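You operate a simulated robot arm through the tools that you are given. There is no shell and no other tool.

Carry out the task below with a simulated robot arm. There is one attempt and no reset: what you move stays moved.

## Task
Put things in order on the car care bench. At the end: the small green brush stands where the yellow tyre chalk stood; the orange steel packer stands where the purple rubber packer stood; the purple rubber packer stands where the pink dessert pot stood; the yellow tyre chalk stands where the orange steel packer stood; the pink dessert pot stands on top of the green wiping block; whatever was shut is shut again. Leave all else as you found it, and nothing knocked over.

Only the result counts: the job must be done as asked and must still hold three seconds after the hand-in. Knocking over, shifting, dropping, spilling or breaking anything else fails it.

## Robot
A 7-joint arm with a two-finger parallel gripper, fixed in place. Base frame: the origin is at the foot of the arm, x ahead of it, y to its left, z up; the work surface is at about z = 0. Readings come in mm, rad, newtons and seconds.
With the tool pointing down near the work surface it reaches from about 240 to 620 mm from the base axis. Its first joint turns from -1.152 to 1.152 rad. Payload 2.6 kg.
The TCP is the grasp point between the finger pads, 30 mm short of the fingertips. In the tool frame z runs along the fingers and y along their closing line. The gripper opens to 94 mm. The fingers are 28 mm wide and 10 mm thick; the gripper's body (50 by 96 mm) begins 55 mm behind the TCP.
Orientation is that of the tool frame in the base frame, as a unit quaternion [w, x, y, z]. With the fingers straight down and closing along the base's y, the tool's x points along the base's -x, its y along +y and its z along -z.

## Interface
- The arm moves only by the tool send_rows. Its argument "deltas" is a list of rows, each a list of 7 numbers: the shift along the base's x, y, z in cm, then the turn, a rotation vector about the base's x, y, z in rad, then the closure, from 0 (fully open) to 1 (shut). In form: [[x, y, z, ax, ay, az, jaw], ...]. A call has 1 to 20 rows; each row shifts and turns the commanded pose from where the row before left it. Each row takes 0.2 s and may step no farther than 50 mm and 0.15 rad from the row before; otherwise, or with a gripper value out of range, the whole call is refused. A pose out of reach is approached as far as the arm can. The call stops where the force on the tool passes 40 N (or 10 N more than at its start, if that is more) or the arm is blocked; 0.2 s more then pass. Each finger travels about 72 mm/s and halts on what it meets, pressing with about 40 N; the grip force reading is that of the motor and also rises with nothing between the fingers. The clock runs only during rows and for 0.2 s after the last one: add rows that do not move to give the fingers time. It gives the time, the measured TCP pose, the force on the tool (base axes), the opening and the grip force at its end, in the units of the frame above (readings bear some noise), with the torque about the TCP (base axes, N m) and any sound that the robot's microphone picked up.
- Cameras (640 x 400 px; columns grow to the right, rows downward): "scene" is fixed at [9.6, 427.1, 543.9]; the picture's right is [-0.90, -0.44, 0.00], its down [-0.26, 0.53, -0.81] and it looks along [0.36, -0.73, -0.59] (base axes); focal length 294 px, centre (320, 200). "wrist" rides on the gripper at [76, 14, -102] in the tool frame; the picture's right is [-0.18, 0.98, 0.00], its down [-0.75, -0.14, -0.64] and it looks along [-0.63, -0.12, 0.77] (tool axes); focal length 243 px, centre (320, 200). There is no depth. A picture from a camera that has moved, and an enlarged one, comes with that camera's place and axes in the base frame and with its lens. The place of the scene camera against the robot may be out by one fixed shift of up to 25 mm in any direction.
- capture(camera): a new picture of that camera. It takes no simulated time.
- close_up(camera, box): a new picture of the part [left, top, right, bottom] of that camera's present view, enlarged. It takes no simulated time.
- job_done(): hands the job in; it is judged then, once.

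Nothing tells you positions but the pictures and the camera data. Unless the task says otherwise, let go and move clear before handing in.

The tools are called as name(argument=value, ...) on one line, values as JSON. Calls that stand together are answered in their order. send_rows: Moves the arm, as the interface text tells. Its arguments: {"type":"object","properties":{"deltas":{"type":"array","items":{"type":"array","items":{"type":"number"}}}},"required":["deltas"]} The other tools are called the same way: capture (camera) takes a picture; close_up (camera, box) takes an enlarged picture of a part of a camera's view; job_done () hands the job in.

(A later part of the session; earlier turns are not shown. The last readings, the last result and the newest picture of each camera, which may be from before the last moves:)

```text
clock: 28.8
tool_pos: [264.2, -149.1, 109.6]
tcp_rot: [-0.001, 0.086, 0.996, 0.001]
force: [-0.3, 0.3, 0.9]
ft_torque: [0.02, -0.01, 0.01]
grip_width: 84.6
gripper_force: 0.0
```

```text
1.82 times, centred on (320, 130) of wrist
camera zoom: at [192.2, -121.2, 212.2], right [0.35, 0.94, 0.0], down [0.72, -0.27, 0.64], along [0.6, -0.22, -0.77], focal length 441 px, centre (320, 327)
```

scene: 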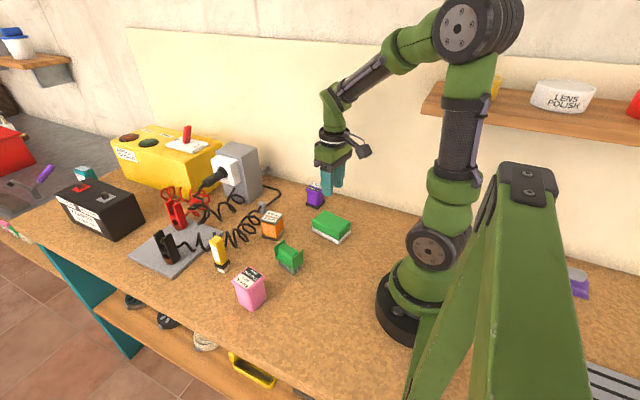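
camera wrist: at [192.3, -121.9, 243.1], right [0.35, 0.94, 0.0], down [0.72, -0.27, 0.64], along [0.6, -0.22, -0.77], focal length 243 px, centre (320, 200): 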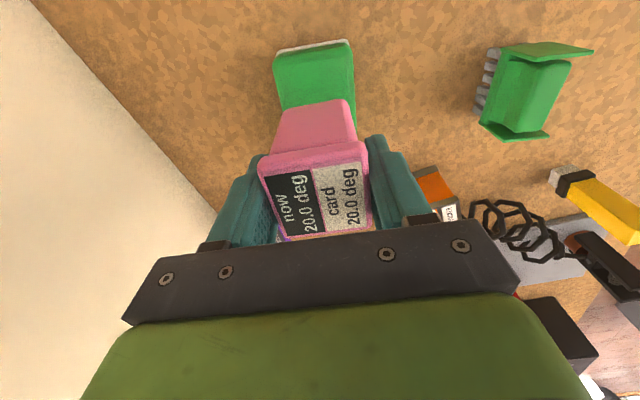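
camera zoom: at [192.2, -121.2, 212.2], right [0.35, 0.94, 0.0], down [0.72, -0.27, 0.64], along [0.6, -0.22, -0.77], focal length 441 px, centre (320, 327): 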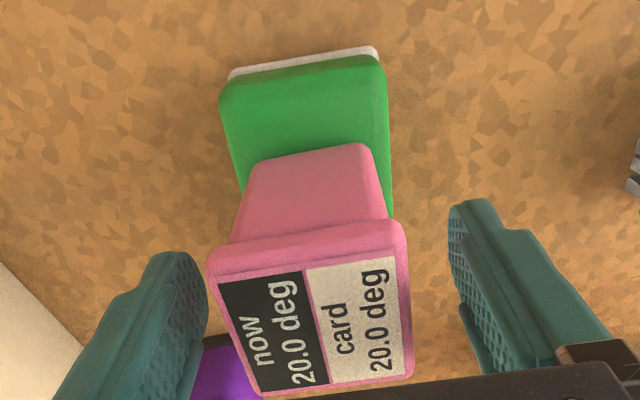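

The pot stands steady on the block. I'll withdraw straight up, then move above the purple packer for a fresh measurement.

send_rows(deltas=[[0, 0, 2, 0, 0, 0, 0.1], [0, 0, 3, 0, 0, 0, 0.1], [0, 0, 3.5, 0, 0, 0, 0.1], [0, 0, 3.5, 0, 0, 0, 0.1], [2.51, -2.49, 0, 0, 0, 0.04, 0.1], [2.51, -2.49, 0, 0, 0, 0.04, 0.1], [2.51, -2.49, 0, 0, 0, 0, 0.1], [2.51, -2.49, 0, 0, 0, 0, 0.1], [0, 0, -3, 0, 0, 0, 0.1], [0, 0, -3, 0, 0, 0, 0.1], [0, 0, 0, 0, 0, 0, 0.1]])

capture(camera="wrist")

close_up(camera="scene", box=[260, 140, 380, 250])

```text
clock: 31.2
tool_pos: [368.2, -246.3, 172.5]
tcp_rot: [0.0, 0.046, 0.999, -0.001]
force: [-0.8, 0.6, -0.1]
ft_torque: [0.0, -0.03, 0.02]
grip_width: 84.5
gripper_force: 0.0
```

```text
taken
camera wrist: at [293.6, -224.8, 273.2], right [0.27, 0.96, 0.0], down [0.74, -0.21, 0.64], along [0.62, -0.18, -0.77], focal length 243 px, centre (320, 200)
```

wrist: 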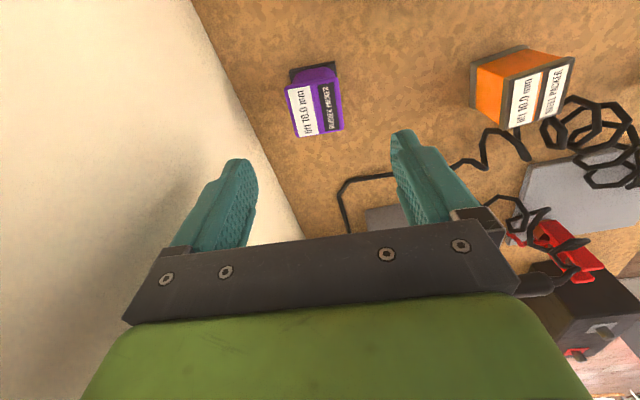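

```text
3.64 times, centred on (320, 195) of scene
camera zoom: at [9.6, 427.1, 543.9], right [-0.9, -0.44, 0.0], down [-0.26, 0.53, -0.81], along [0.36, -0.73, -0.59], focal length 1068 px, centre (320, 218)
```

zoom: 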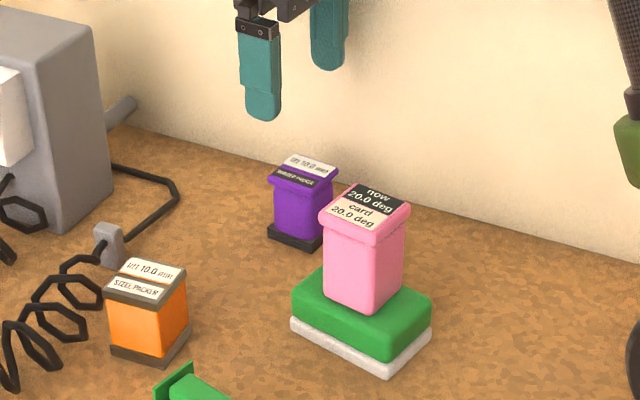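

Pot stands well on the block. Now a close look at the purple packer for its centre, yaw and size.

close_up(camera="wrist", box=[265, 40, 385, 150])

close_up(camera="wrist", box=[450, 30, 600, 150])

```text
3.64 times, centred on (325, 95) of wrist
camera zoom: at [293.6, -224.8, 273.2], right [0.27, 0.96, 0.0], down [0.74, -0.21, 0.64], along [0.62, -0.18, -0.77], focal length 882 px, centre (302, 582)
```

zoom: 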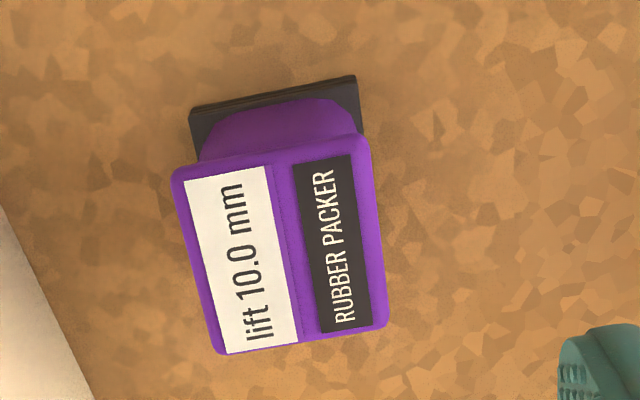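

```text
3.33 times, centred on (525, 90) of wrist
camera zoom: at [293.6, -224.8, 273.2], right [0.27, 0.96, 0.0], down [0.74, -0.21, 0.64], along [0.62, -0.18, -0.77], focal length 809 px, centre (-363, 567)
```

zoom: 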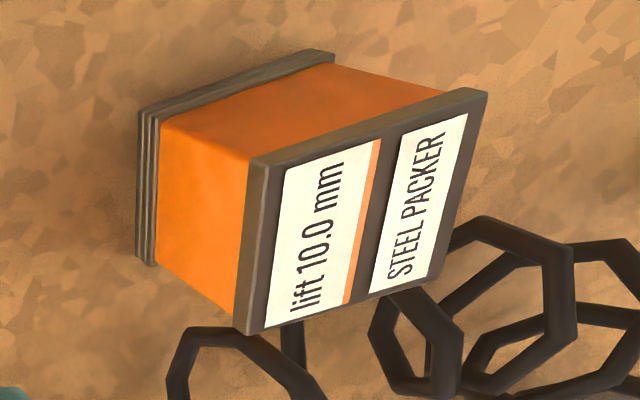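

I'll take a stationary reading to separate noise from real pose error.

send_rows(deltas=[[0, 0, 0, 0, 0, 0, 0.1], [0, 0, 0, 0, 0, 0, 0.1]])

close_up(camera="wrist", box=[265, 40, 385, 150])

send_rows(deltas=[[0, 0, 0, 0, 0, 0, 0.1]])

send_rows(deltas=[[0, 0, 0, 0, 0, 0, 0.1]])

```text
clock: 31.8
tool_pos: [368.0, -246.4, 172.5]
tcp_rot: [0.0, 0.046, 0.999, 0.0]
force: [0.4, -0.3, 0.5]
ft_torque: [0.0, -0.02, 0.0]
grip_width: 84.5
gripper_force: 0.1
```

```text
3.64 times, centred on (325, 95) of wrist
camera zoom: at [293.6, -224.6, 273.6], right [0.27, 0.96, 0.0], down [0.74, -0.21, 0.64], along [0.62, -0.18, -0.77], focal length 882 px, centre (302, 582)
```

zoom: 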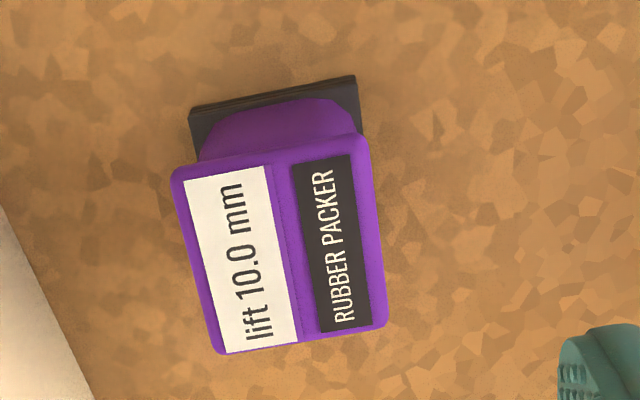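

```text
clock: 32.2
tool_pos: [368.2, -246.1, 172.2]
tcp_rot: [0.0, 0.046, 0.999, 0.001]
force: [0.2, -1.1, -0.1]
ft_torque: [-0.03, -0.01, -0.01]
grip_width: 84.5
gripper_force: 0.0
```

```text
clock: 32.6
tool_pos: [368.4, -246.7, 171.5]
tcp_rot: [0.0, 0.047, 0.999, 0.0]
force: [-0.2, 0.3, -0.4]
ft_torque: [0.01, -0.03, 0.03]
grip_width: 84.5
gripper_force: 0.1
```

Readings settle to ±0.4 mm, so I'll correct using measured pose. Purple packer: centre ≈(365.3,-249.5), yaw -5.5°, base 46 mm, height ≈61 mm. Descending around it.

send_rows(deltas=[[-0.29, -0.32, -3.1, 0, 0, 0, 0.1], [0, 0, -3.6, 0, 0, 0, 0.1], [0, 0, -3.6, 0, 0, 0, 0.1], [0, 0, -2.1, 0, 0, 0, 0.1], [0, 0, 0, 0, 0, 0, 0.1]])

close_up(camera="wrist", box=[160, 70, 480, 250])

close_up(camera="scene", box=[270, 140, 370, 230])

```text
clock: 33.8
tool_pos: [360.2, -250.7, 46.7]
tcp_rot: [0.0, 0.046, 0.999, 0.001]
force: [0.9, -0.3, -0.5]
ft_torque: [0.01, -0.05, 0.02]
grip_width: 85.0
gripper_force: 0.1
```

```text
2.00 times, centred on (320, 160) of wrist
camera zoom: at [286.9, -228.2, 148.2], right [0.27, 0.96, 0.0], down [0.74, -0.21, 0.64], along [0.62, -0.18, -0.77], focal length 485 px, centre (320, 280)
```

zoom: 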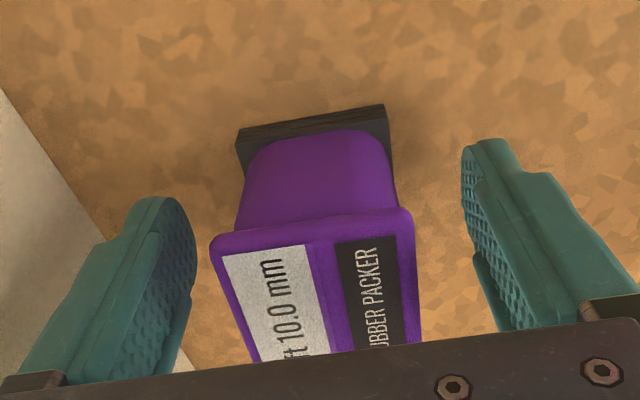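

```text
4.44 times, centred on (320, 185) of scene
camera zoom: at [9.6, 427.1, 543.9], right [-0.9, -0.44, 0.0], down [-0.26, 0.53, -0.81], along [0.36, -0.73, -0.59], focal length 1305 px, centre (320, 267)
```

zoom: 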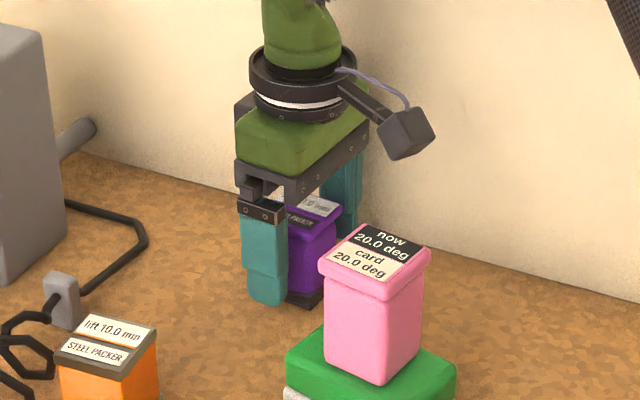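

The arm shows a pose-dependent offset of a few mm, so I'll correct by the reading (+5 mm x, +1 mm y) before closing.

send_rows(deltas=[[0.5, 0.12, 0.1, 0, 0, 0, 0.1], [0, 0, 0, 0, 0, 0, 0.1], [0, 0, 0, 0, 0, 0, 0.1]])

close_up(camera="wrist", box=[160, 70, 480, 250])

```text
clock: 34.6
tool_pos: [367.4, -250.1, 49.8]
tcp_rot: [-0.001, 0.046, 0.999, 0.0]
force: [-0.3, -0.9, -1.3]
ft_torque: [0.0, 0.0, 0.03]
grip_width: 84.5
gripper_force: 0.1
```

```text
2.00 times, centred on (320, 160) of wrist
camera zoom: at [292.2, -227.4, 150.9], right [0.27, 0.96, 0.0], down [0.74, -0.21, 0.64], along [0.62, -0.18, -0.77], focal length 485 px, centre (320, 280)
```

zoom: 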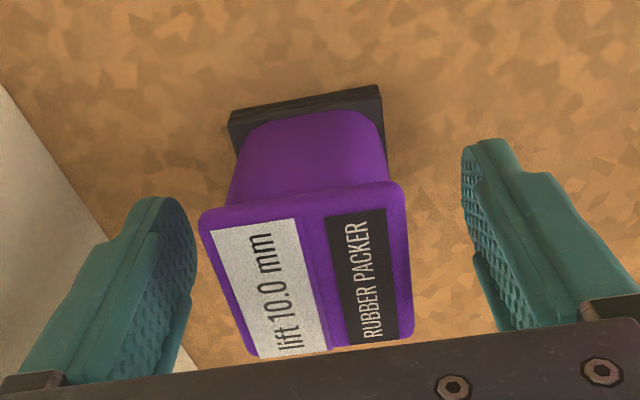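

Alignment is good: the packer is centred between the pads. Closing and doing a small slow test lift.

send_rows(deltas=[[0, 0, 0, 0, 0, 0, 0.3], [0, 0, 0, 0, 0, 0, 0.45], [0, 0, 0, 0, 0, 0, 0.6], [0, 0, 0, 0, 0, 0, 0.8], [0, 0, 0, 0, 0, 0, 0.8], [0, 0, 0, 0, 0, 0, 0.8]])

close_up(camera="wrist", box=[160, 70, 480, 250])

send_rows(deltas=[[0, 0, 0.15, 0, 0, 0, 0.8], [0, 0, 0.3, 0, 0, 0, 0.8], [0, 0, 0.4, 0, 0, 0, 0.8], [0, 0, 0.4, 0, 0, 0, 0.8], [0, 0, 0.3, 0, 0, 0, 0.8], [0, 0, 0.15, 0, 0, 0, 0.8], [0, 0, 0, 0, 0, 0, 0.8]])

close_up(camera="wrist", box=[160, 70, 480, 250])

close_up(camera="scene", box=[270, 140, 370, 230])

```text
clock: 36.0
tool_pos: [366.9, -249.8, 49.2]
tcp_rot: [0.0, 0.046, 0.999, 0.0]
force: [0.0, -1.8, 1.5]
ft_torque: [-0.04, 0.01, 0.03]
grip_width: 48.7
gripper_force: 40.4
```

```text
2.00 times, centred on (320, 160) of wrist
camera zoom: at [292.2, -227.5, 150.9], right [0.27, 0.96, 0.0], down [0.74, -0.21, 0.64], along [0.62, -0.18, -0.77], focal length 485 px, centre (320, 280)
```

zoom: 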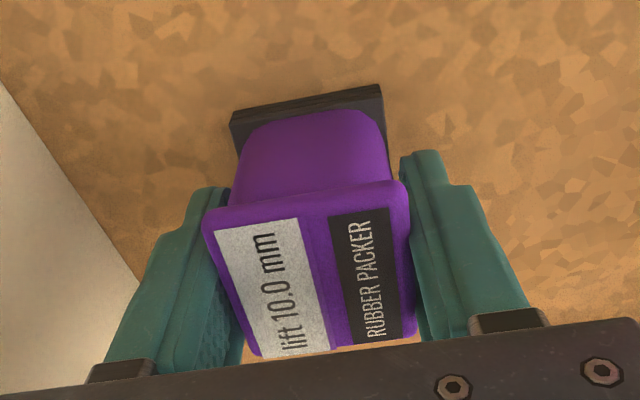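

```text
clock: 37.6
tool_pos: [367.2, -249.5, 66.0]
tcp_rot: [0.0, 0.046, 0.999, 0.001]
force: [-0.3, 0.4, -1.6]
ft_torque: [0.0, -0.01, -0.01]
grip_width: 48.8
gripper_force: 39.7
```

```text
2.00 times, centred on (320, 160) of wrist
camera zoom: at [293.2, -227.7, 167.0], right [0.27, 0.96, 0.0], down [0.74, -0.21, 0.64], along [0.62, -0.18, -0.77], focal length 485 px, centre (320, 280)
```

zoom: 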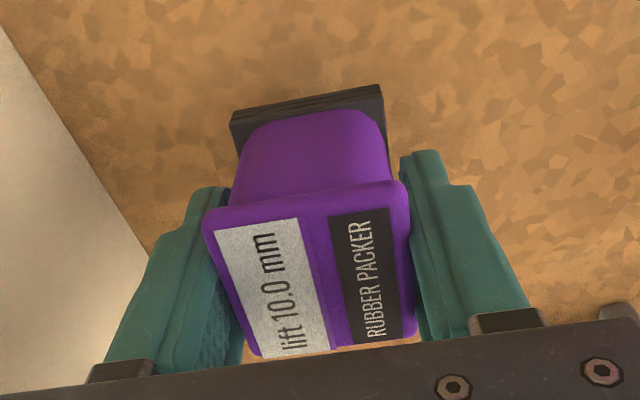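

```text
4.44 times, centred on (320, 185) of scene
camera zoom: at [9.6, 427.1, 543.9], right [-0.9, -0.44, 0.0], down [-0.26, 0.53, -0.81], along [0.36, -0.73, -0.59], focal length 1305 px, centre (320, 267)
```

zoom: 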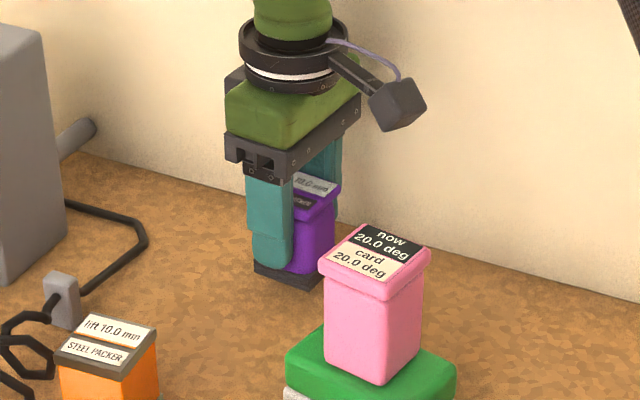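

The packer is held and its pose in hand is unchanged. Lifting on to clear everything.

send_rows(deltas=[[0, 0, 0.2, 0, 0, 0, 0.8], [0, 0, 0.4, 0, 0, 0, 0.8], [0, 0, 0.6, 0, 0, 0, 0.8], [0, 0, 0.7, 0, 0, 0, 0.8], [0, 0, 0.7, 0, 0, 0, 0.8], [0, 0, 0.7, 0, 0, 0, 0.8], [0, 0, 0.7, 0, 0, 0, 0.8], [0, 0, 0.7, 0, 0, 0, 0.8], [0, 0, 0.7, 0, 0, 0, 0.8], [0, 0, 0.7, 0, 0, 0, 0.8], [0, 0, 0.6, 0, 0, 0, 0.8], [0, 0, 0.4, 0, 0, 0, 0.8], [0, 0, 0.2, 0, 0, 0, 0.8], [0, 0, 0, 0, 0, 0, 0.8]])

close_up(camera="wrist", box=[160, 70, 480, 250])

```text
clock: 40.6
tool_pos: [367.1, -249.7, 139.0]
tcp_rot: [0.0, 0.046, 0.999, 0.0]
force: [0.4, 0.0, -1.1]
ft_torque: [0.01, -0.01, 0.0]
grip_width: 48.9
gripper_force: 40.2
```

```text
2.00 times, centred on (320, 160) of wrist
camera zoom: at [292.7, -227.8, 239.7], right [0.27, 0.96, 0.0], down [0.74, -0.21, 0.64], along [0.62, -0.18, -0.77], focal length 485 px, centre (320, 280)
```

zoom: 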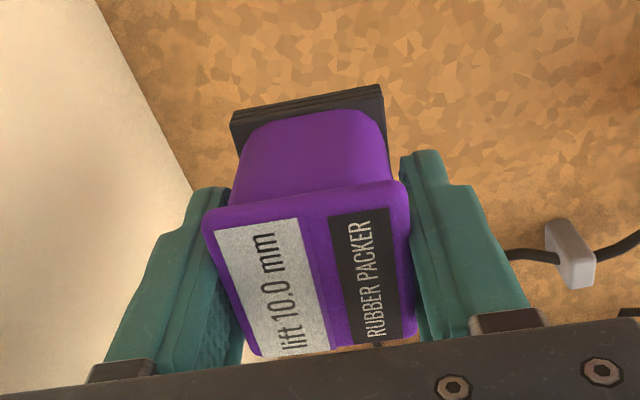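

Carrying the purple packer across at a steady pace.

send_rows(deltas=[[-0.0431, 0.3977, 0, 0, 0, 0, 0.8], [-0.0862, 0.7954, 0, 0, 0, 0, 0.8], [-0.1186, 1.0936, 0, 0, 0, 0, 0.8], [-0.1509, 1.3919, 0, 0, 0, 0, 0.8], [-0.1509, 1.3919, 0, 0, 0, 0, 0.8], [-0.1509, 1.3919, 0, 0, 0, 0, 0.8], [-0.1509, 1.3919, 0, 0, 0, 0, 0.8], [-0.1509, 1.3919, 0, 0, 0, 0, 0.8], [-0.1509, 1.3919, 0, 0, 0, 0, 0.8], [-0.1509, 1.3919, 0, 0, 0, 0, 0.8], [-0.1509, 1.3919, 0, 0, 0, 0, 0.8], [-0.1509, 1.3919, 0, 0, 0, 0, 0.8], [-0.1509, 1.3919, 0, 0, 0, 0, 0.8], [-0.1509, 1.3919, 0, 0, 0, 0, 0.8], [-0.1509, 1.3919, 0, 0, 0, 0, 0.8], [-0.1509, 1.3919, 0, 0, 0, 0, 0.8], [-0.1186, 1.0936, 0, 0, 0, 0, 0.8], [-0.0862, 0.7954, 0, 0, 0, 0, 0.8], [-0.0431, 0.3977, 0, 0, 0, 0, 0.8]])

send_rows(deltas=[[-0.0431, 0.3977, 0, 0, 0, 0, 0.8], [-0.0862, 0.7954, 0, 0, 0, 0, 0.8], [-0.1186, 1.0936, 0, 0, 0, 0, 0.8], [-0.1509, 1.3919, 0, 0, 0, 0, 0.8], [-0.1509, 1.3919, 0, 0, 0, 0, 0.8], [-0.1509, 1.3919, 0, 0, 0, 0, 0.8], [-0.1509, 1.3919, 0, 0, 0, 0, 0.8], [-0.1509, 1.3919, 0, 0, 0, 0, 0.8], [-0.1509, 1.3919, 0, 0, 0, 0, 0.8], [-0.1509, 1.3919, 0, 0, 0, 0, 0.8], [-0.1186, 1.0936, 0, 0, 0, 0, 0.8], [-0.1186, 1.0936, 0, 0, 0, 0, 0.8], [-0.0862, 0.7954, 0, 0, 0, 0, 0.8], [-0.0431, 0.3977, 0, 0, 0, 0, 0.8], [0, 0, 0, 0, 0, 0, 0.8], [0, 0, 0, 0, 0, 0, 0.8]])

capture(camera="wrist")

capture(camera="scene")

```text
clock: 44.6
tool_pos: [341.8, -24.0, 137.9]
tcp_rot: [0.0, 0.046, 0.999, 0.0]
force: [0.2, 0.3, -1.8]
ft_torque: [0.0, -0.01, -0.02]
grip_width: 48.6
gripper_force: 40.2
```

```text
clock: 48.0
tool_pos: [326.0, 130.6, 138.3]
tcp_rot: [0.0, 0.047, 0.999, 0.0]
force: [-0.4, 0.2, -1.4]
ft_torque: [0.0, -0.01, 0.0]
grip_width: 48.6
gripper_force: 40.3
```

```text
taken
camera wrist: at [251.6, 152.8, 239.9], right [0.27, 0.96, 0.0], down [0.74, -0.21, 0.64], along [0.62, -0.18, -0.77], focal length 243 px, centre (320, 200)
```

wrist: 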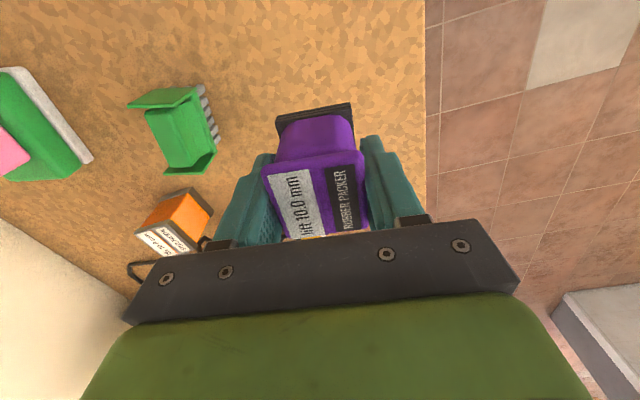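

```text
taken
```

scene: 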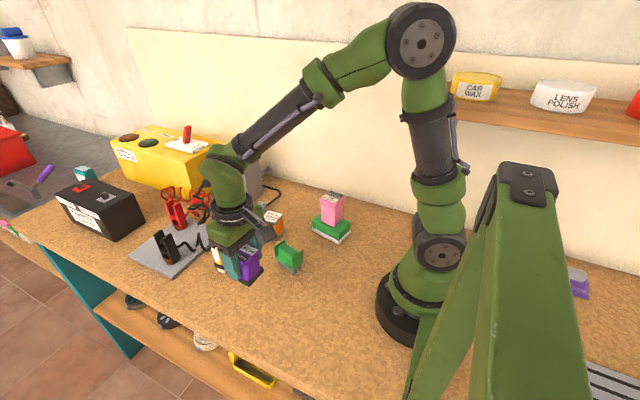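

At the pot's old place: packer centre ≈(324.7,130.6). Lowering to just above the table, then checking.

send_rows(deltas=[[0, 0, -0.3, 0, 0, 0, 0.8], [0, 0, -0.6, 0, 0, 0, 0.8], [0, 0, -0.8, 0, 0, 0, 0.8], [0, 0, -0.8, 0, 0, 0, 0.8], [0, 0, -0.8, 0, 0, 0, 0.8], [0, 0, -0.8, 0, 0, 0, 0.8], [0, 0, -0.8, 0, 0, 0, 0.8], [0, 0, -0.8, 0, 0, 0, 0.8], [0, 0, -0.8, 0, 0, 0, 0.8], [0, 0, -0.8, 0, 0, 0, 0.8], [0, 0, -0.6, 0, 0, 0, 0.8], [0, 0, -0.4, 0, 0, 0, 0.8], [0, 0, -0.2, 0, 0, 0, 0.8], [0, 0, 0, 0, 0, 0, 0.8], [0, 0, 0, 0, 0, 0, 0.8]])

close_up(camera="scene", box=[190, 215, 310, 320])

```text
clock: 51.2
tool_pos: [325.0, 130.5, 51.3]
tcp_rot: [0.001, 0.046, 0.999, 0.001]
force: [-0.6, -0.1, 0.3]
ft_torque: [0.0, 0.0, 0.01]
grip_width: 49.1
gripper_force: 40.2
```

```text
3.81 times, centred on (250, 268) of scene
camera zoom: at [9.6, 427.1, 543.9], right [-0.9, -0.44, 0.0], down [-0.26, 0.53, -0.81], along [0.36, -0.73, -0.59], focal length 1119 px, centre (587, -57)
```

zoom: 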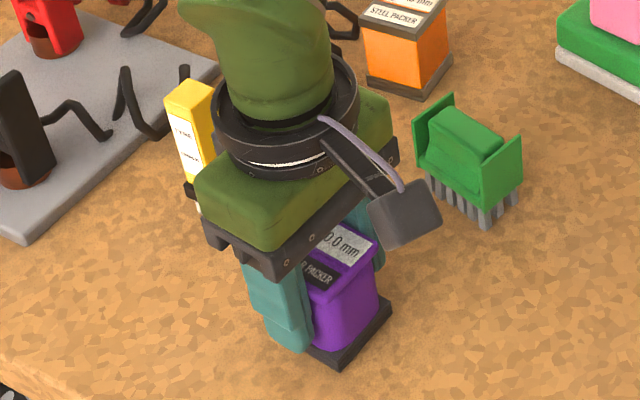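

Just above the table. Two more millimetres down, watching the force.

send_rows(deltas=[[0, 0, -0.1, 0, 0, 0, 0.8], [0, 0, -0.1, 0, 0, 0, 0.8], [0, 0, 0, 0, 0, 0, 0.8]])

```text
clock: 52.0
tool_pos: [323.5, 129.9, 51.1]
tcp_rot: [0.0, 0.046, 0.999, 0.001]
force: [-0.3, 0.4, -1.7]
ft_torque: [0.02, 0.03, -0.01]
grip_width: 48.9
gripper_force: 40.5
```

send_rows(deltas=[[0, 0, -0.1, 0, 0, 0, 0.8], [0, 0, -0.1, 0, 0, 0, 0.8], [0, 0, 0, 0, 0, 0, 0.8]])

send_rows(deltas=[[0, 0, 0, 0, 0, 0, 0.8], [0, 0, 0, 0, 0, 0, 0.8]])

```text
clock: 52.8
tool_pos: [325.1, 129.5, 50.5]
tcp_rot: [0.0, 0.046, 0.999, 0.0]
force: [-3.4, -3.3, 9.7]
ft_torque: [-0.02, 0.15, 0.0]
grip_width: 48.8
gripper_force: 39.9
```

```text
clock: 53.4
tool_pos: [323.9, 130.4, 49.3]
tcp_rot: [0.0, 0.046, 0.999, 0.0]
force: [-3.8, -3.1, 12.3]
ft_torque: [-0.03, 0.12, -0.02]
grip_width: 48.8
gripper_force: 40.2
```

The packer is on the table (12 N contact). Easing up slightly and releasing.

send_rows(deltas=[[0, 0, 0.1, 0, 0, 0, 0.7], [0, 0, 0, 0, 0, 0, 0.55], [0, 0, 0, 0, 0, 0, 0.48], [0, 0, 0, 0, 0, 0, 0.44], [0, 0, 0, 0, 0, 0, 0.36], [0, 0, 0, 0, 0, 0, 0.25], [0, 0, 0, 0, 0, 0, 0.15], [0, 0, 0, 0, 0, 0, 0.15]])

close_up(camera="wrist", box=[160, 70, 480, 250])

close_up(camera="scene", box=[190, 215, 310, 320])

```text
clock: 55.2
tool_pos: [325.0, 130.0, 50.1]
tcp_rot: [-0.001, 0.046, 0.999, 0.0]
force: [-0.3, -0.2, -0.1]
ft_torque: [-0.04, -0.01, 0.03]
grip_width: 79.8
gripper_force: 0.0
```

```text
2.00 times, centred on (320, 160) of wrist
camera zoom: at [251.5, 152.7, 151.4], right [0.27, 0.96, 0.0], down [0.74, -0.21, 0.64], along [0.62, -0.18, -0.77], focal length 485 px, centre (320, 280)
```

zoom: 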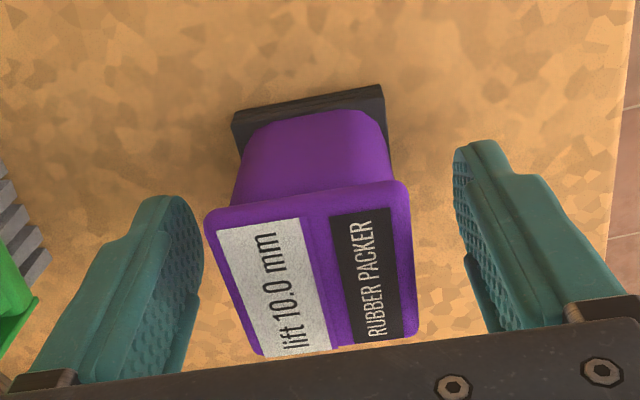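

```text
3.81 times, centred on (250, 268) of scene
camera zoom: at [9.6, 427.1, 543.9], right [-0.9, -0.44, 0.0], down [-0.26, 0.53, -0.81], along [0.36, -0.73, -0.59], focal length 1119 px, centre (587, -57)
```

zoom: 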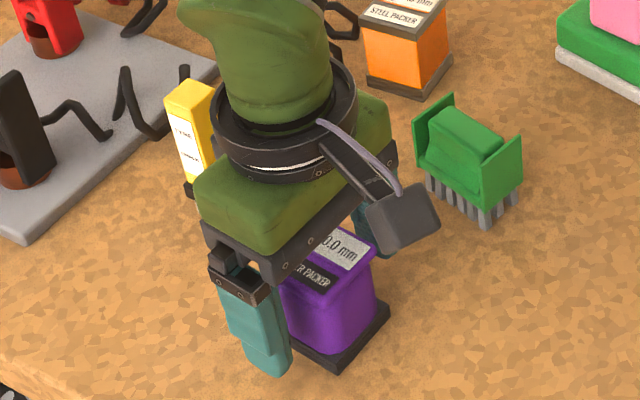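

Purple packer is standing at ≈(325.5,131.5), right on the pot's old spot. Next: rise and go above the orange steel packer.

send_rows(deltas=[[0, 0, 2, 0, 0, 0, 0.15], [0, 0, 4, 0, 0, 0, 0.1], [0, 0, 4, 0, 0, 0, 0.1], [0, 0, 4, 0, 0, 0, 0.1], [1.56, -4.0, 0, 0, 0, 0.05, 0.1], [1.56, -4.0, 0, 0, 0, 0.05, 0.1], [1.56, -4.0, 0, 0, 0, 0, 0.1], [1.56, -4.0, 0, 0, 0, 0, 0.1], [1.56, -4.0, 0, 0, 0, 0, 0.1], [0, 0, -1.5, 0, 0, 0, 0.1], [0, 0, 0, 0, 0, 0, 0.1], [0, 0, 0, 0, 0, 0, 0.1]])

capture(camera="wrist")

close_up(camera="wrist", box=[240, 40, 400, 160])

```text
clock: 57.8
tool_pos: [405.9, -66.8, 173.7]
tcp_rot: [0.0, -0.004, 1.0, 0.0]
force: [0.5, 0.5, 0.4]
ft_torque: [-0.03, -0.03, 0.01]
grip_width: 84.4
gripper_force: 0.0
```

```text
taken
camera wrist: at [329.3, -52.5, 275.6], right [0.18, 0.98, 0.0], down [0.75, -0.14, 0.64], along [0.63, -0.11, -0.77], focal length 243 px, centre (320, 200)
```

wrist: 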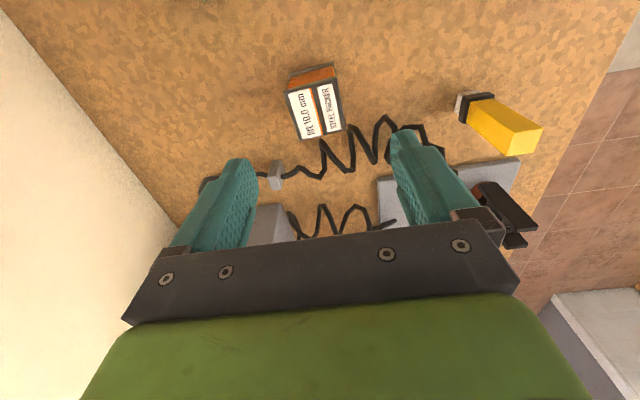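

```text
3.33 times, centred on (320, 100) of wrist
camera zoom: at [329.3, -52.5, 275.6], right [0.18, 0.98, 0.0], down [0.75, -0.14, 0.64], along [0.63, -0.11, -0.77], focal length 809 px, centre (320, 533)
```

zoom: 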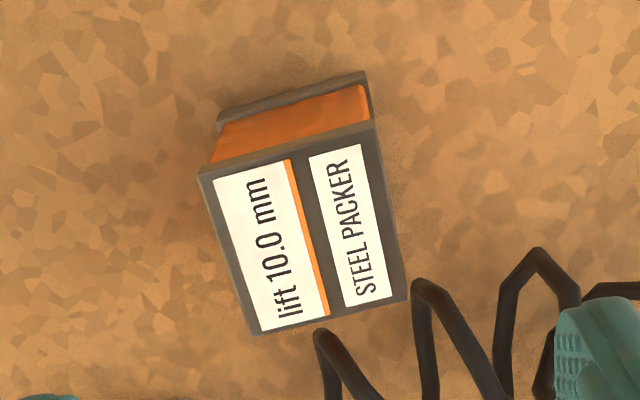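

Orange packer: centre ≈(405,-69.6), yaw +3°, height ≈64 mm. Descending with a slightly narrower opening to stay away from the coiled lead.

send_rows(deltas=[[-0.06, -0.32, -2.5, 0, 0, 0.044, 0.15], [0, 0, -3.5, 0, 0, 0, 0.19], [0, 0, -3.0, 0, 0, 0, 0.19], [0, 0, 0, 0, 0, 0, 0.19], [0, 0, 0, 0, 0, 0, 0.19]])

close_up(camera="wrist", box=[160, 70, 480, 250])

close_up(camera="scene", box=[220, 160, 340, 260])

```text
clock: 59.0
tool_pos: [401.7, -70.3, 83.8]
tcp_rot: [0.0, -0.025, 1.0, 0.0]
force: [0.1, -0.2, 0.3]
ft_torque: [0.02, -0.02, 0.04]
grip_width: 76.2
gripper_force: 0.0
```

```text
2.00 times, centred on (320, 160) of wrist
camera zoom: at [324.4, -59.5, 185.3], right [0.13, 0.99, 0.0], down [0.76, -0.1, 0.64], along [0.64, -0.09, -0.77], focal length 485 px, centre (320, 280)
```

zoom: 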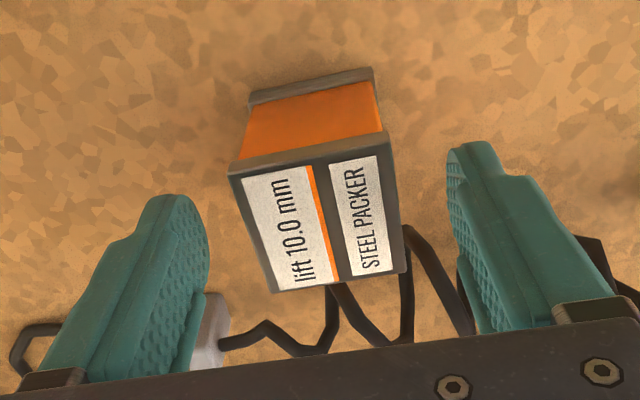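

```text
4.00 times, centred on (280, 210) of scene
camera zoom: at [9.6, 427.1, 543.9], right [-0.9, -0.44, 0.0], down [-0.26, 0.53, -0.81], along [0.36, -0.73, -0.59], focal length 1175 px, centre (480, 160)
```

zoom: 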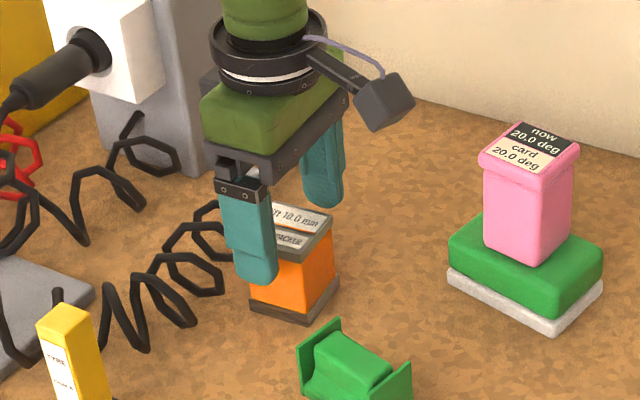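

Small corrections (+3 mm x, +1 mm y, +1.6° yaw) and then down to grasp height.

send_rows(deltas=[[0.3, 0.08, -0.8, 0, 0, 0.028, 0.19], [0, 0, -1.5, 0, 0, 0, 0.19], [0, 0, -1.2, 0, 0, 0, 0.19], [0, 0, 0, 0, 0, 0, 0.19], [0, 0, 0, 0, 0, 0, 0.19]])

close_up(camera="wrist", box=[160, 70, 480, 250])

close_up(camera="scene", box=[220, 160, 340, 260])

```text
clock: 60.2
tool_pos: [406.1, -71.4, 49.0]
tcp_rot: [0.0, -0.039, 0.999, -0.001]
force: [-0.5, -0.2, -0.2]
ft_torque: [0.0, 0.02, -0.01]
grip_width: 76.2
gripper_force: 0.1
```

```text
2.00 times, centred on (320, 160) of wrist
camera zoom: at [328.5, -61.9, 150.2], right [0.11, 0.99, 0.0], down [0.76, -0.08, 0.64], along [0.64, -0.07, -0.77], focal length 485 px, centre (320, 280)
```

zoom: 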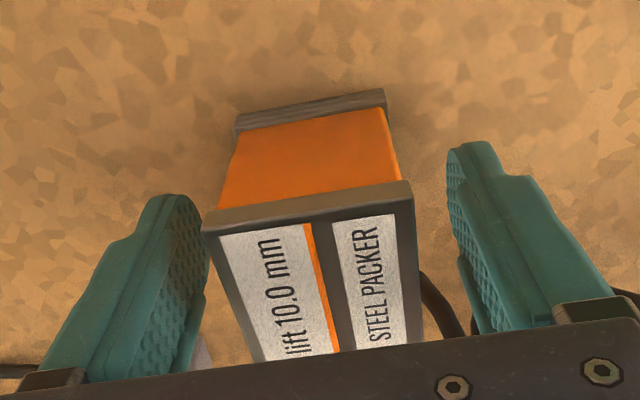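

```text
4.00 times, centred on (280, 210) of scene
camera zoom: at [9.6, 427.1, 543.9], right [-0.9, -0.44, 0.0], down [-0.26, 0.53, -0.81], along [0.36, -0.73, -0.59], focal length 1175 px, centre (480, 160)
```

zoom: 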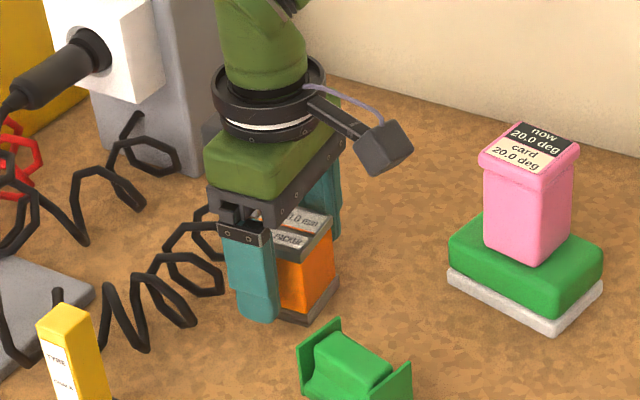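

Well centred. Closing on the orange packer, then a slow test lift.

send_rows(deltas=[[0, 0, 0, 0, 0, 0, 0.3], [0, 0, 0, 0, 0, 0, 0.45], [0, 0, 0, 0, 0, 0, 0.6], [0, 0, 0, 0, 0, 0, 0.8], [0, 0, 0, 0, 0, 0, 0.8], [0, 0, 0, 0, 0, 0, 0.8]])

close_up(camera="wrist", box=[160, 70, 480, 250])

send_rows(deltas=[[0, 0, 0.15, 0, 0, 0, 0.8], [0, 0, 0.2, 0, 0, 0, 0.8], [0, 0, 0.3, 0, 0, 0, 0.8], [0, 0, 0.3, 0, 0, 0, 0.8], [0, 0, 0.2, 0, 0, 0, 0.8], [0, 0, 0.15, 0, 0, 0, 0.8], [0, 0, 0, 0, 0, 0, 0.8]])

close_up(camera="wrist", box=[160, 70, 480, 250])

close_up(camera="scene", box=[220, 160, 340, 260])

```text
clock: 61.6
tool_pos: [405.0, -70.2, 47.8]
tcp_rot: [0.0, -0.039, 0.999, 0.0]
force: [0.0, 0.3, 0.3]
ft_torque: [0.0, -0.01, -0.02]
grip_width: 48.9
gripper_force: 39.8
```

```text
2.00 times, centred on (320, 160) of wrist
camera zoom: at [328.5, -61.9, 150.4], right [0.11, 0.99, 0.0], down [0.76, -0.08, 0.64], along [0.64, -0.07, -0.77], focal length 485 px, centre (320, 280)
```

zoom: 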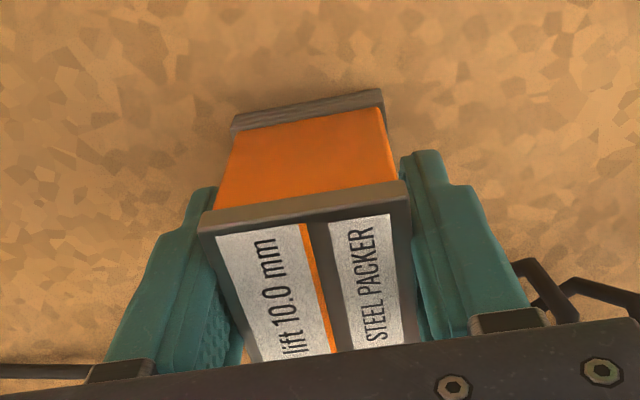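

```text
clock: 63.2
tool_pos: [407.2, -72.3, 62.6]
tcp_rot: [0.0, -0.039, 0.999, 0.0]
force: [-0.2, -0.5, -1.5]
ft_torque: [0.0, 0.01, -0.01]
grip_width: 48.6
gripper_force: 39.9
```

```text
2.00 times, centred on (320, 160) of wrist
camera zoom: at [329.3, -63.1, 163.4], right [0.11, 0.99, 0.0], down [0.76, -0.08, 0.64], along [0.64, -0.07, -0.77], focal length 485 px, centre (320, 280)
```

zoom: 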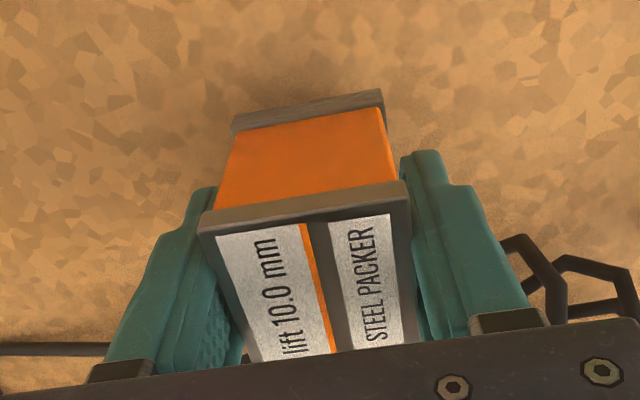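

```text
4.00 times, centred on (280, 210) of scene
camera zoom: at [9.6, 427.1, 543.9], right [-0.9, -0.44, 0.0], down [-0.26, 0.53, -0.81], along [0.36, -0.73, -0.59], focal length 1175 px, centre (480, 160)
```

zoom: 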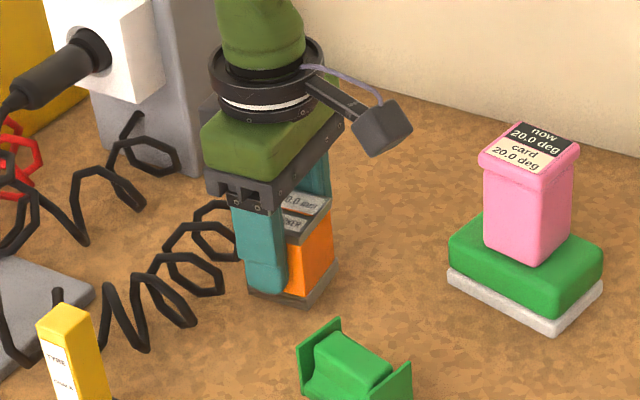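

Held securely (about 150 g). Lifting further, then carrying to the purple packer's old place (365.3,-249.5).

send_rows(deltas=[[0, 0, 0.2, 0, 0, 0, 0.8], [0, 0, 0.4, 0, 0, 0, 0.8], [0, 0, 0.6, 0, 0, 0, 0.8], [0, 0, 0.7, 0, 0, 0, 0.8], [0, 0, 0.7, 0, 0, 0, 0.8], [0, 0, 0.7, 0, 0, 0, 0.8], [0, 0, 0.7, 0, 0, 0, 0.8], [0, 0, 0.7, 0, 0, 0, 0.8], [0, 0, 0.7, 0, 0, 0, 0.8], [0, 0, 0.7, 0, 0, 0, 0.8], [0, 0, 0.6, 0, 0, 0, 0.8], [0, 0, 0.4, 0, 0, 0, 0.8], [0, 0, 0.2, 0, 0, 0, 0.8], [0, 0, 0, 0, 0, 0, 0.8]])

send_rows(deltas=[[-0.09, -0.39, 0, 0, 0, 0, 0.8], [-0.18, -0.78, 0, 0, 0, 0, 0.8], [-0.25, -1.07, 0, 0, 0, 0, 0.8], [-0.31, -1.36, 0, 0, 0, 0, 0.8], [-0.31, -1.36, 0, 0, 0, 0, 0.8], [-0.31, -1.36, 0, 0, 0, 0, 0.8], [-0.31, -1.36, 0, 0, 0, 0, 0.8], [-0.31, -1.36, 0, 0, 0, 0, 0.8], [-0.31, -1.36, 0, 0, 0, 0, 0.8], [-0.31, -1.36, 0, 0, 0, 0, 0.8], [-0.31, -1.36, 0, 0, 0, 0, 0.8], [-0.31, -1.36, 0, 0, 0, 0, 0.8], [-0.25, -1.07, 0, 0, 0, 0, 0.8], [-0.18, -0.78, 0, 0, 0, 0, 0.8], [-0.09, -0.39, 0, 0, 0, 0, 0.8], [0, -0.55, 0, 0, 0, 0, 0.8], [0, -0.45, 0, 0, 0, 0, 0.8], [0, 0, 0, 0, 0, 0, 0.8], [0, 0, 0, 0, 0, 0, 0.8]])

capture(camera="wrist")

capture(camera="scene")

```text
clock: 66.2
tool_pos: [407.9, -72.1, 137.6]
tcp_rot: [0.0, -0.04, 0.999, 0.0]
force: [0.0, 0.9, -1.9]
ft_torque: [0.01, 0.01, 0.0]
grip_width: 49.0
gripper_force: 39.8
```

```text
clock: 70.2
tool_pos: [368.2, -250.3, 135.8]
tcp_rot: [0.0, -0.04, 0.999, 0.0]
force: [-1.1, 0.2, -2.0]
ft_torque: [-0.02, 0.0, 0.04]
grip_width: 49.0
gripper_force: 40.0
```

```text
taken
camera wrist: at [290.6, -241.1, 237.5], right [0.11, 0.99, 0.0], down [0.76, -0.08, 0.64], along [0.64, -0.07, -0.77], focal length 243 px, centre (320, 200)
```

wrist: 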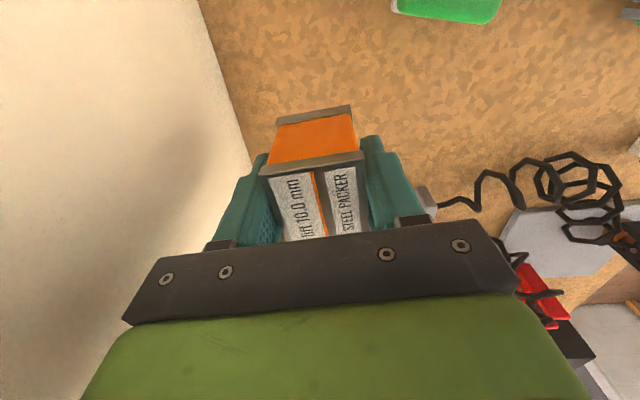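

```text
taken
```

scene: 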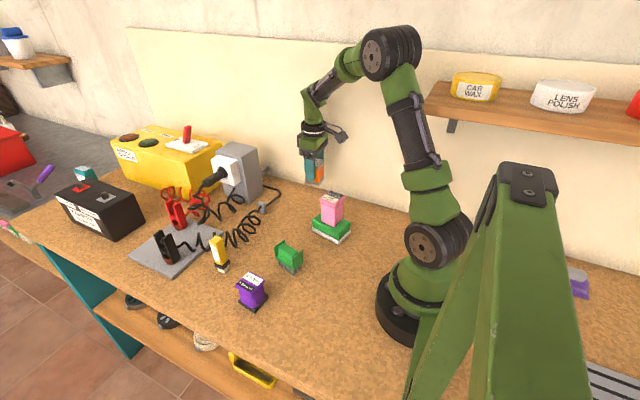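

Positioned over the target. Lowering to just above the table.

send_rows(deltas=[[-0.08, 0, -0.3, 0, 0, 0, 0.8], [-0.08, 0, -0.6, 0, 0, 0, 0.8], [0, 0, -0.8, 0, 0, 0, 0.8], [0, 0, -0.8, 0, 0, 0, 0.8], [0, 0, -0.8, 0, 0, 0, 0.8], [0, 0, -0.8, 0, 0, 0, 0.8], [0, 0, -0.8, 0, 0, 0, 0.8], [0, 0, -0.8, 0, 0, 0, 0.8], [0, 0, -0.8, 0, 0, 0, 0.8], [0, 0, -0.6, 0, 0, 0, 0.8], [0, 0, -0.5, 0, 0, 0, 0.8], [0, 0, -0.4, 0, 0, 0, 0.8], [0, 0, -0.2, 0, 0, 0, 0.8], [0, 0, 0, 0, 0, 0, 0.8], [0, 0, 0, 0, 0, 0, 0.8]])

close_up(camera="wrist", box=[160, 70, 480, 250])

close_up(camera="scene", box=[270, 140, 370, 230])

```text
clock: 73.4
tool_pos: [366.4, -248.0, 54.5]
tcp_rot: [0.001, -0.04, 0.999, 0.0]
force: [0.3, 0.6, -1.9]
ft_torque: [-0.01, -0.01, 0.04]
grip_width: 48.8
gripper_force: 39.5
```

```text
2.00 times, centred on (320, 160) of wrist
camera zoom: at [289.1, -240.2, 155.2], right [0.11, 0.99, 0.0], down [0.76, -0.08, 0.64], along [0.64, -0.07, -0.77], focal length 485 px, centre (320, 280)
```

zoom: 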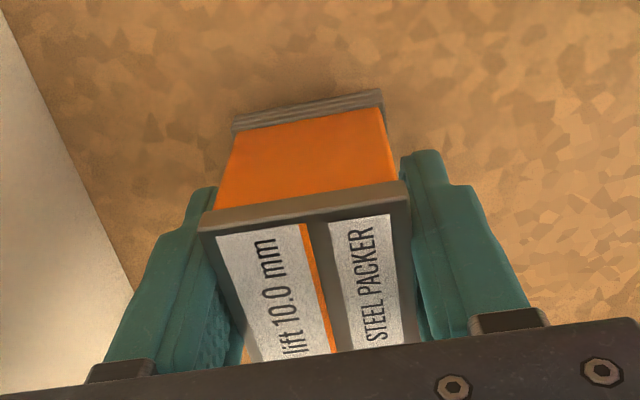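

```text
4.44 times, centred on (320, 185) of scene
camera zoom: at [9.6, 427.1, 543.9], right [-0.9, -0.44, 0.0], down [-0.26, 0.53, -0.81], along [0.36, -0.73, -0.59], focal length 1305 px, centre (320, 267)
```

zoom: 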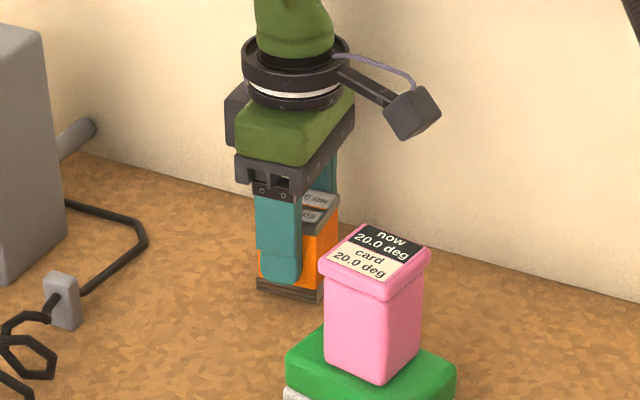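

send_rows(deltas=[[0, -0.1, -0.15, 0, 0, 0, 0.8], [0, 0, -0.15, 0, 0, 0, 0.8], [0, 0, -0.1, 0, 0, 0, 0.8], [0, 0, 0, 0, 0, 0, 0.8], [0, 0, 0, 0, 0, 0, 0.8]])

```text
clock: 74.6
tool_pos: [366.8, -250.0, 50.4]
tcp_rot: [0.001, -0.039, 0.999, 0.0]
force: [0.1, 0.0, -2.1]
ft_torque: [0.0, 0.03, 0.0]
grip_width: 48.8
gripper_force: 39.4
```

The packer is about 2 mm above the table; easing it down with force checks.

send_rows(deltas=[[0, 0, -0.1, 0, 0, 0, 0.8], [0, 0, 0, 0, 0, 0, 0.8]])

send_rows(deltas=[[0, 0, -0.1, 0, 0, 0, 0.8], [0, 0, 0, 0, 0, 0, 0.8]])

```text
clock: 75.2
tool_pos: [367.5, -250.0, 49.9]
tcp_rot: [0.0, -0.04, 0.999, 0.0]
force: [-1.2, 0.6, -1.7]
ft_torque: [0.01, 0.0, -0.03]
grip_width: 48.8
gripper_force: 39.5
```

```text
clock: 75.8
tool_pos: [368.1, -251.0, 47.8]
tcp_rot: [-0.001, -0.04, 0.999, -0.001]
force: [-4.1, 2.4, 10.7]
ft_torque: [0.13, 0.26, -0.04]
grip_width: 48.6
gripper_force: 39.5
```

Contact made (≈11 N). Releasing now.

send_rows(deltas=[[0, 0, 0.08, 0, 0, 0, 0.7], [0, 0, 0, 0, 0, 0, 0.55], [0, 0, 0, 0, 0, 0, 0.48], [0, 0, 0, 0, 0, 0, 0.44], [0, 0, 0, 0, 0, 0, 0.36], [0, 0, 0, 0, 0, 0, 0.28], [0, 0, 0, 0, 0, 0, 0.19], [0, 0, 0, 0, 0, 0, 0.19]])

close_up(camera="wrist", box=[160, 70, 480, 250])

close_up(camera="scene", box=[270, 140, 370, 230])

```text
clock: 77.6
tool_pos: [367.2, -251.3, 48.6]
tcp_rot: [0.0, -0.039, 0.999, 0.0]
force: [-0.7, 0.5, -0.1]
ft_torque: [0.0, 0.01, -0.04]
grip_width: 76.1
gripper_force: 0.0
```

```text
2.00 times, centred on (320, 160) of wrist
camera zoom: at [290.2, -241.8, 150.3], right [0.11, 0.99, 0.0], down [0.76, -0.08, 0.64], along [0.64, -0.07, -0.77], focal length 485 px, centre (320, 280)
```

zoom: 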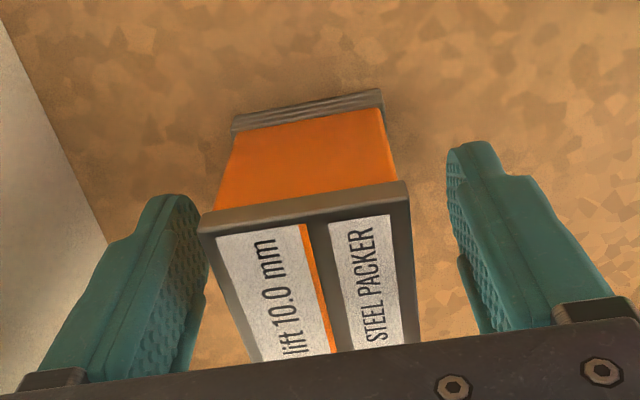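

```text
4.44 times, centred on (320, 185) of scene
camera zoom: at [9.6, 427.1, 543.9], right [-0.9, -0.44, 0.0], down [-0.26, 0.53, -0.81], along [0.36, -0.73, -0.59], focal length 1305 px, centre (320, 267)
```

zoom: 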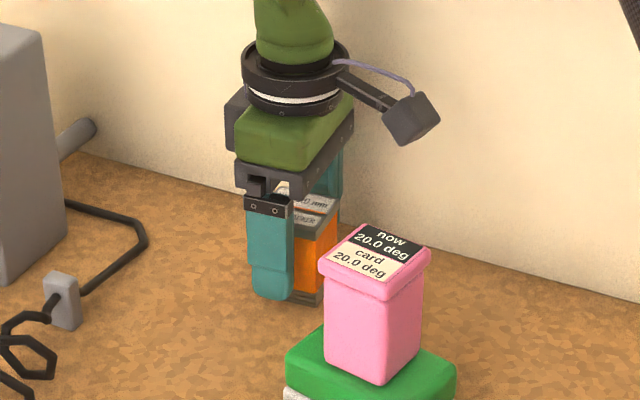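

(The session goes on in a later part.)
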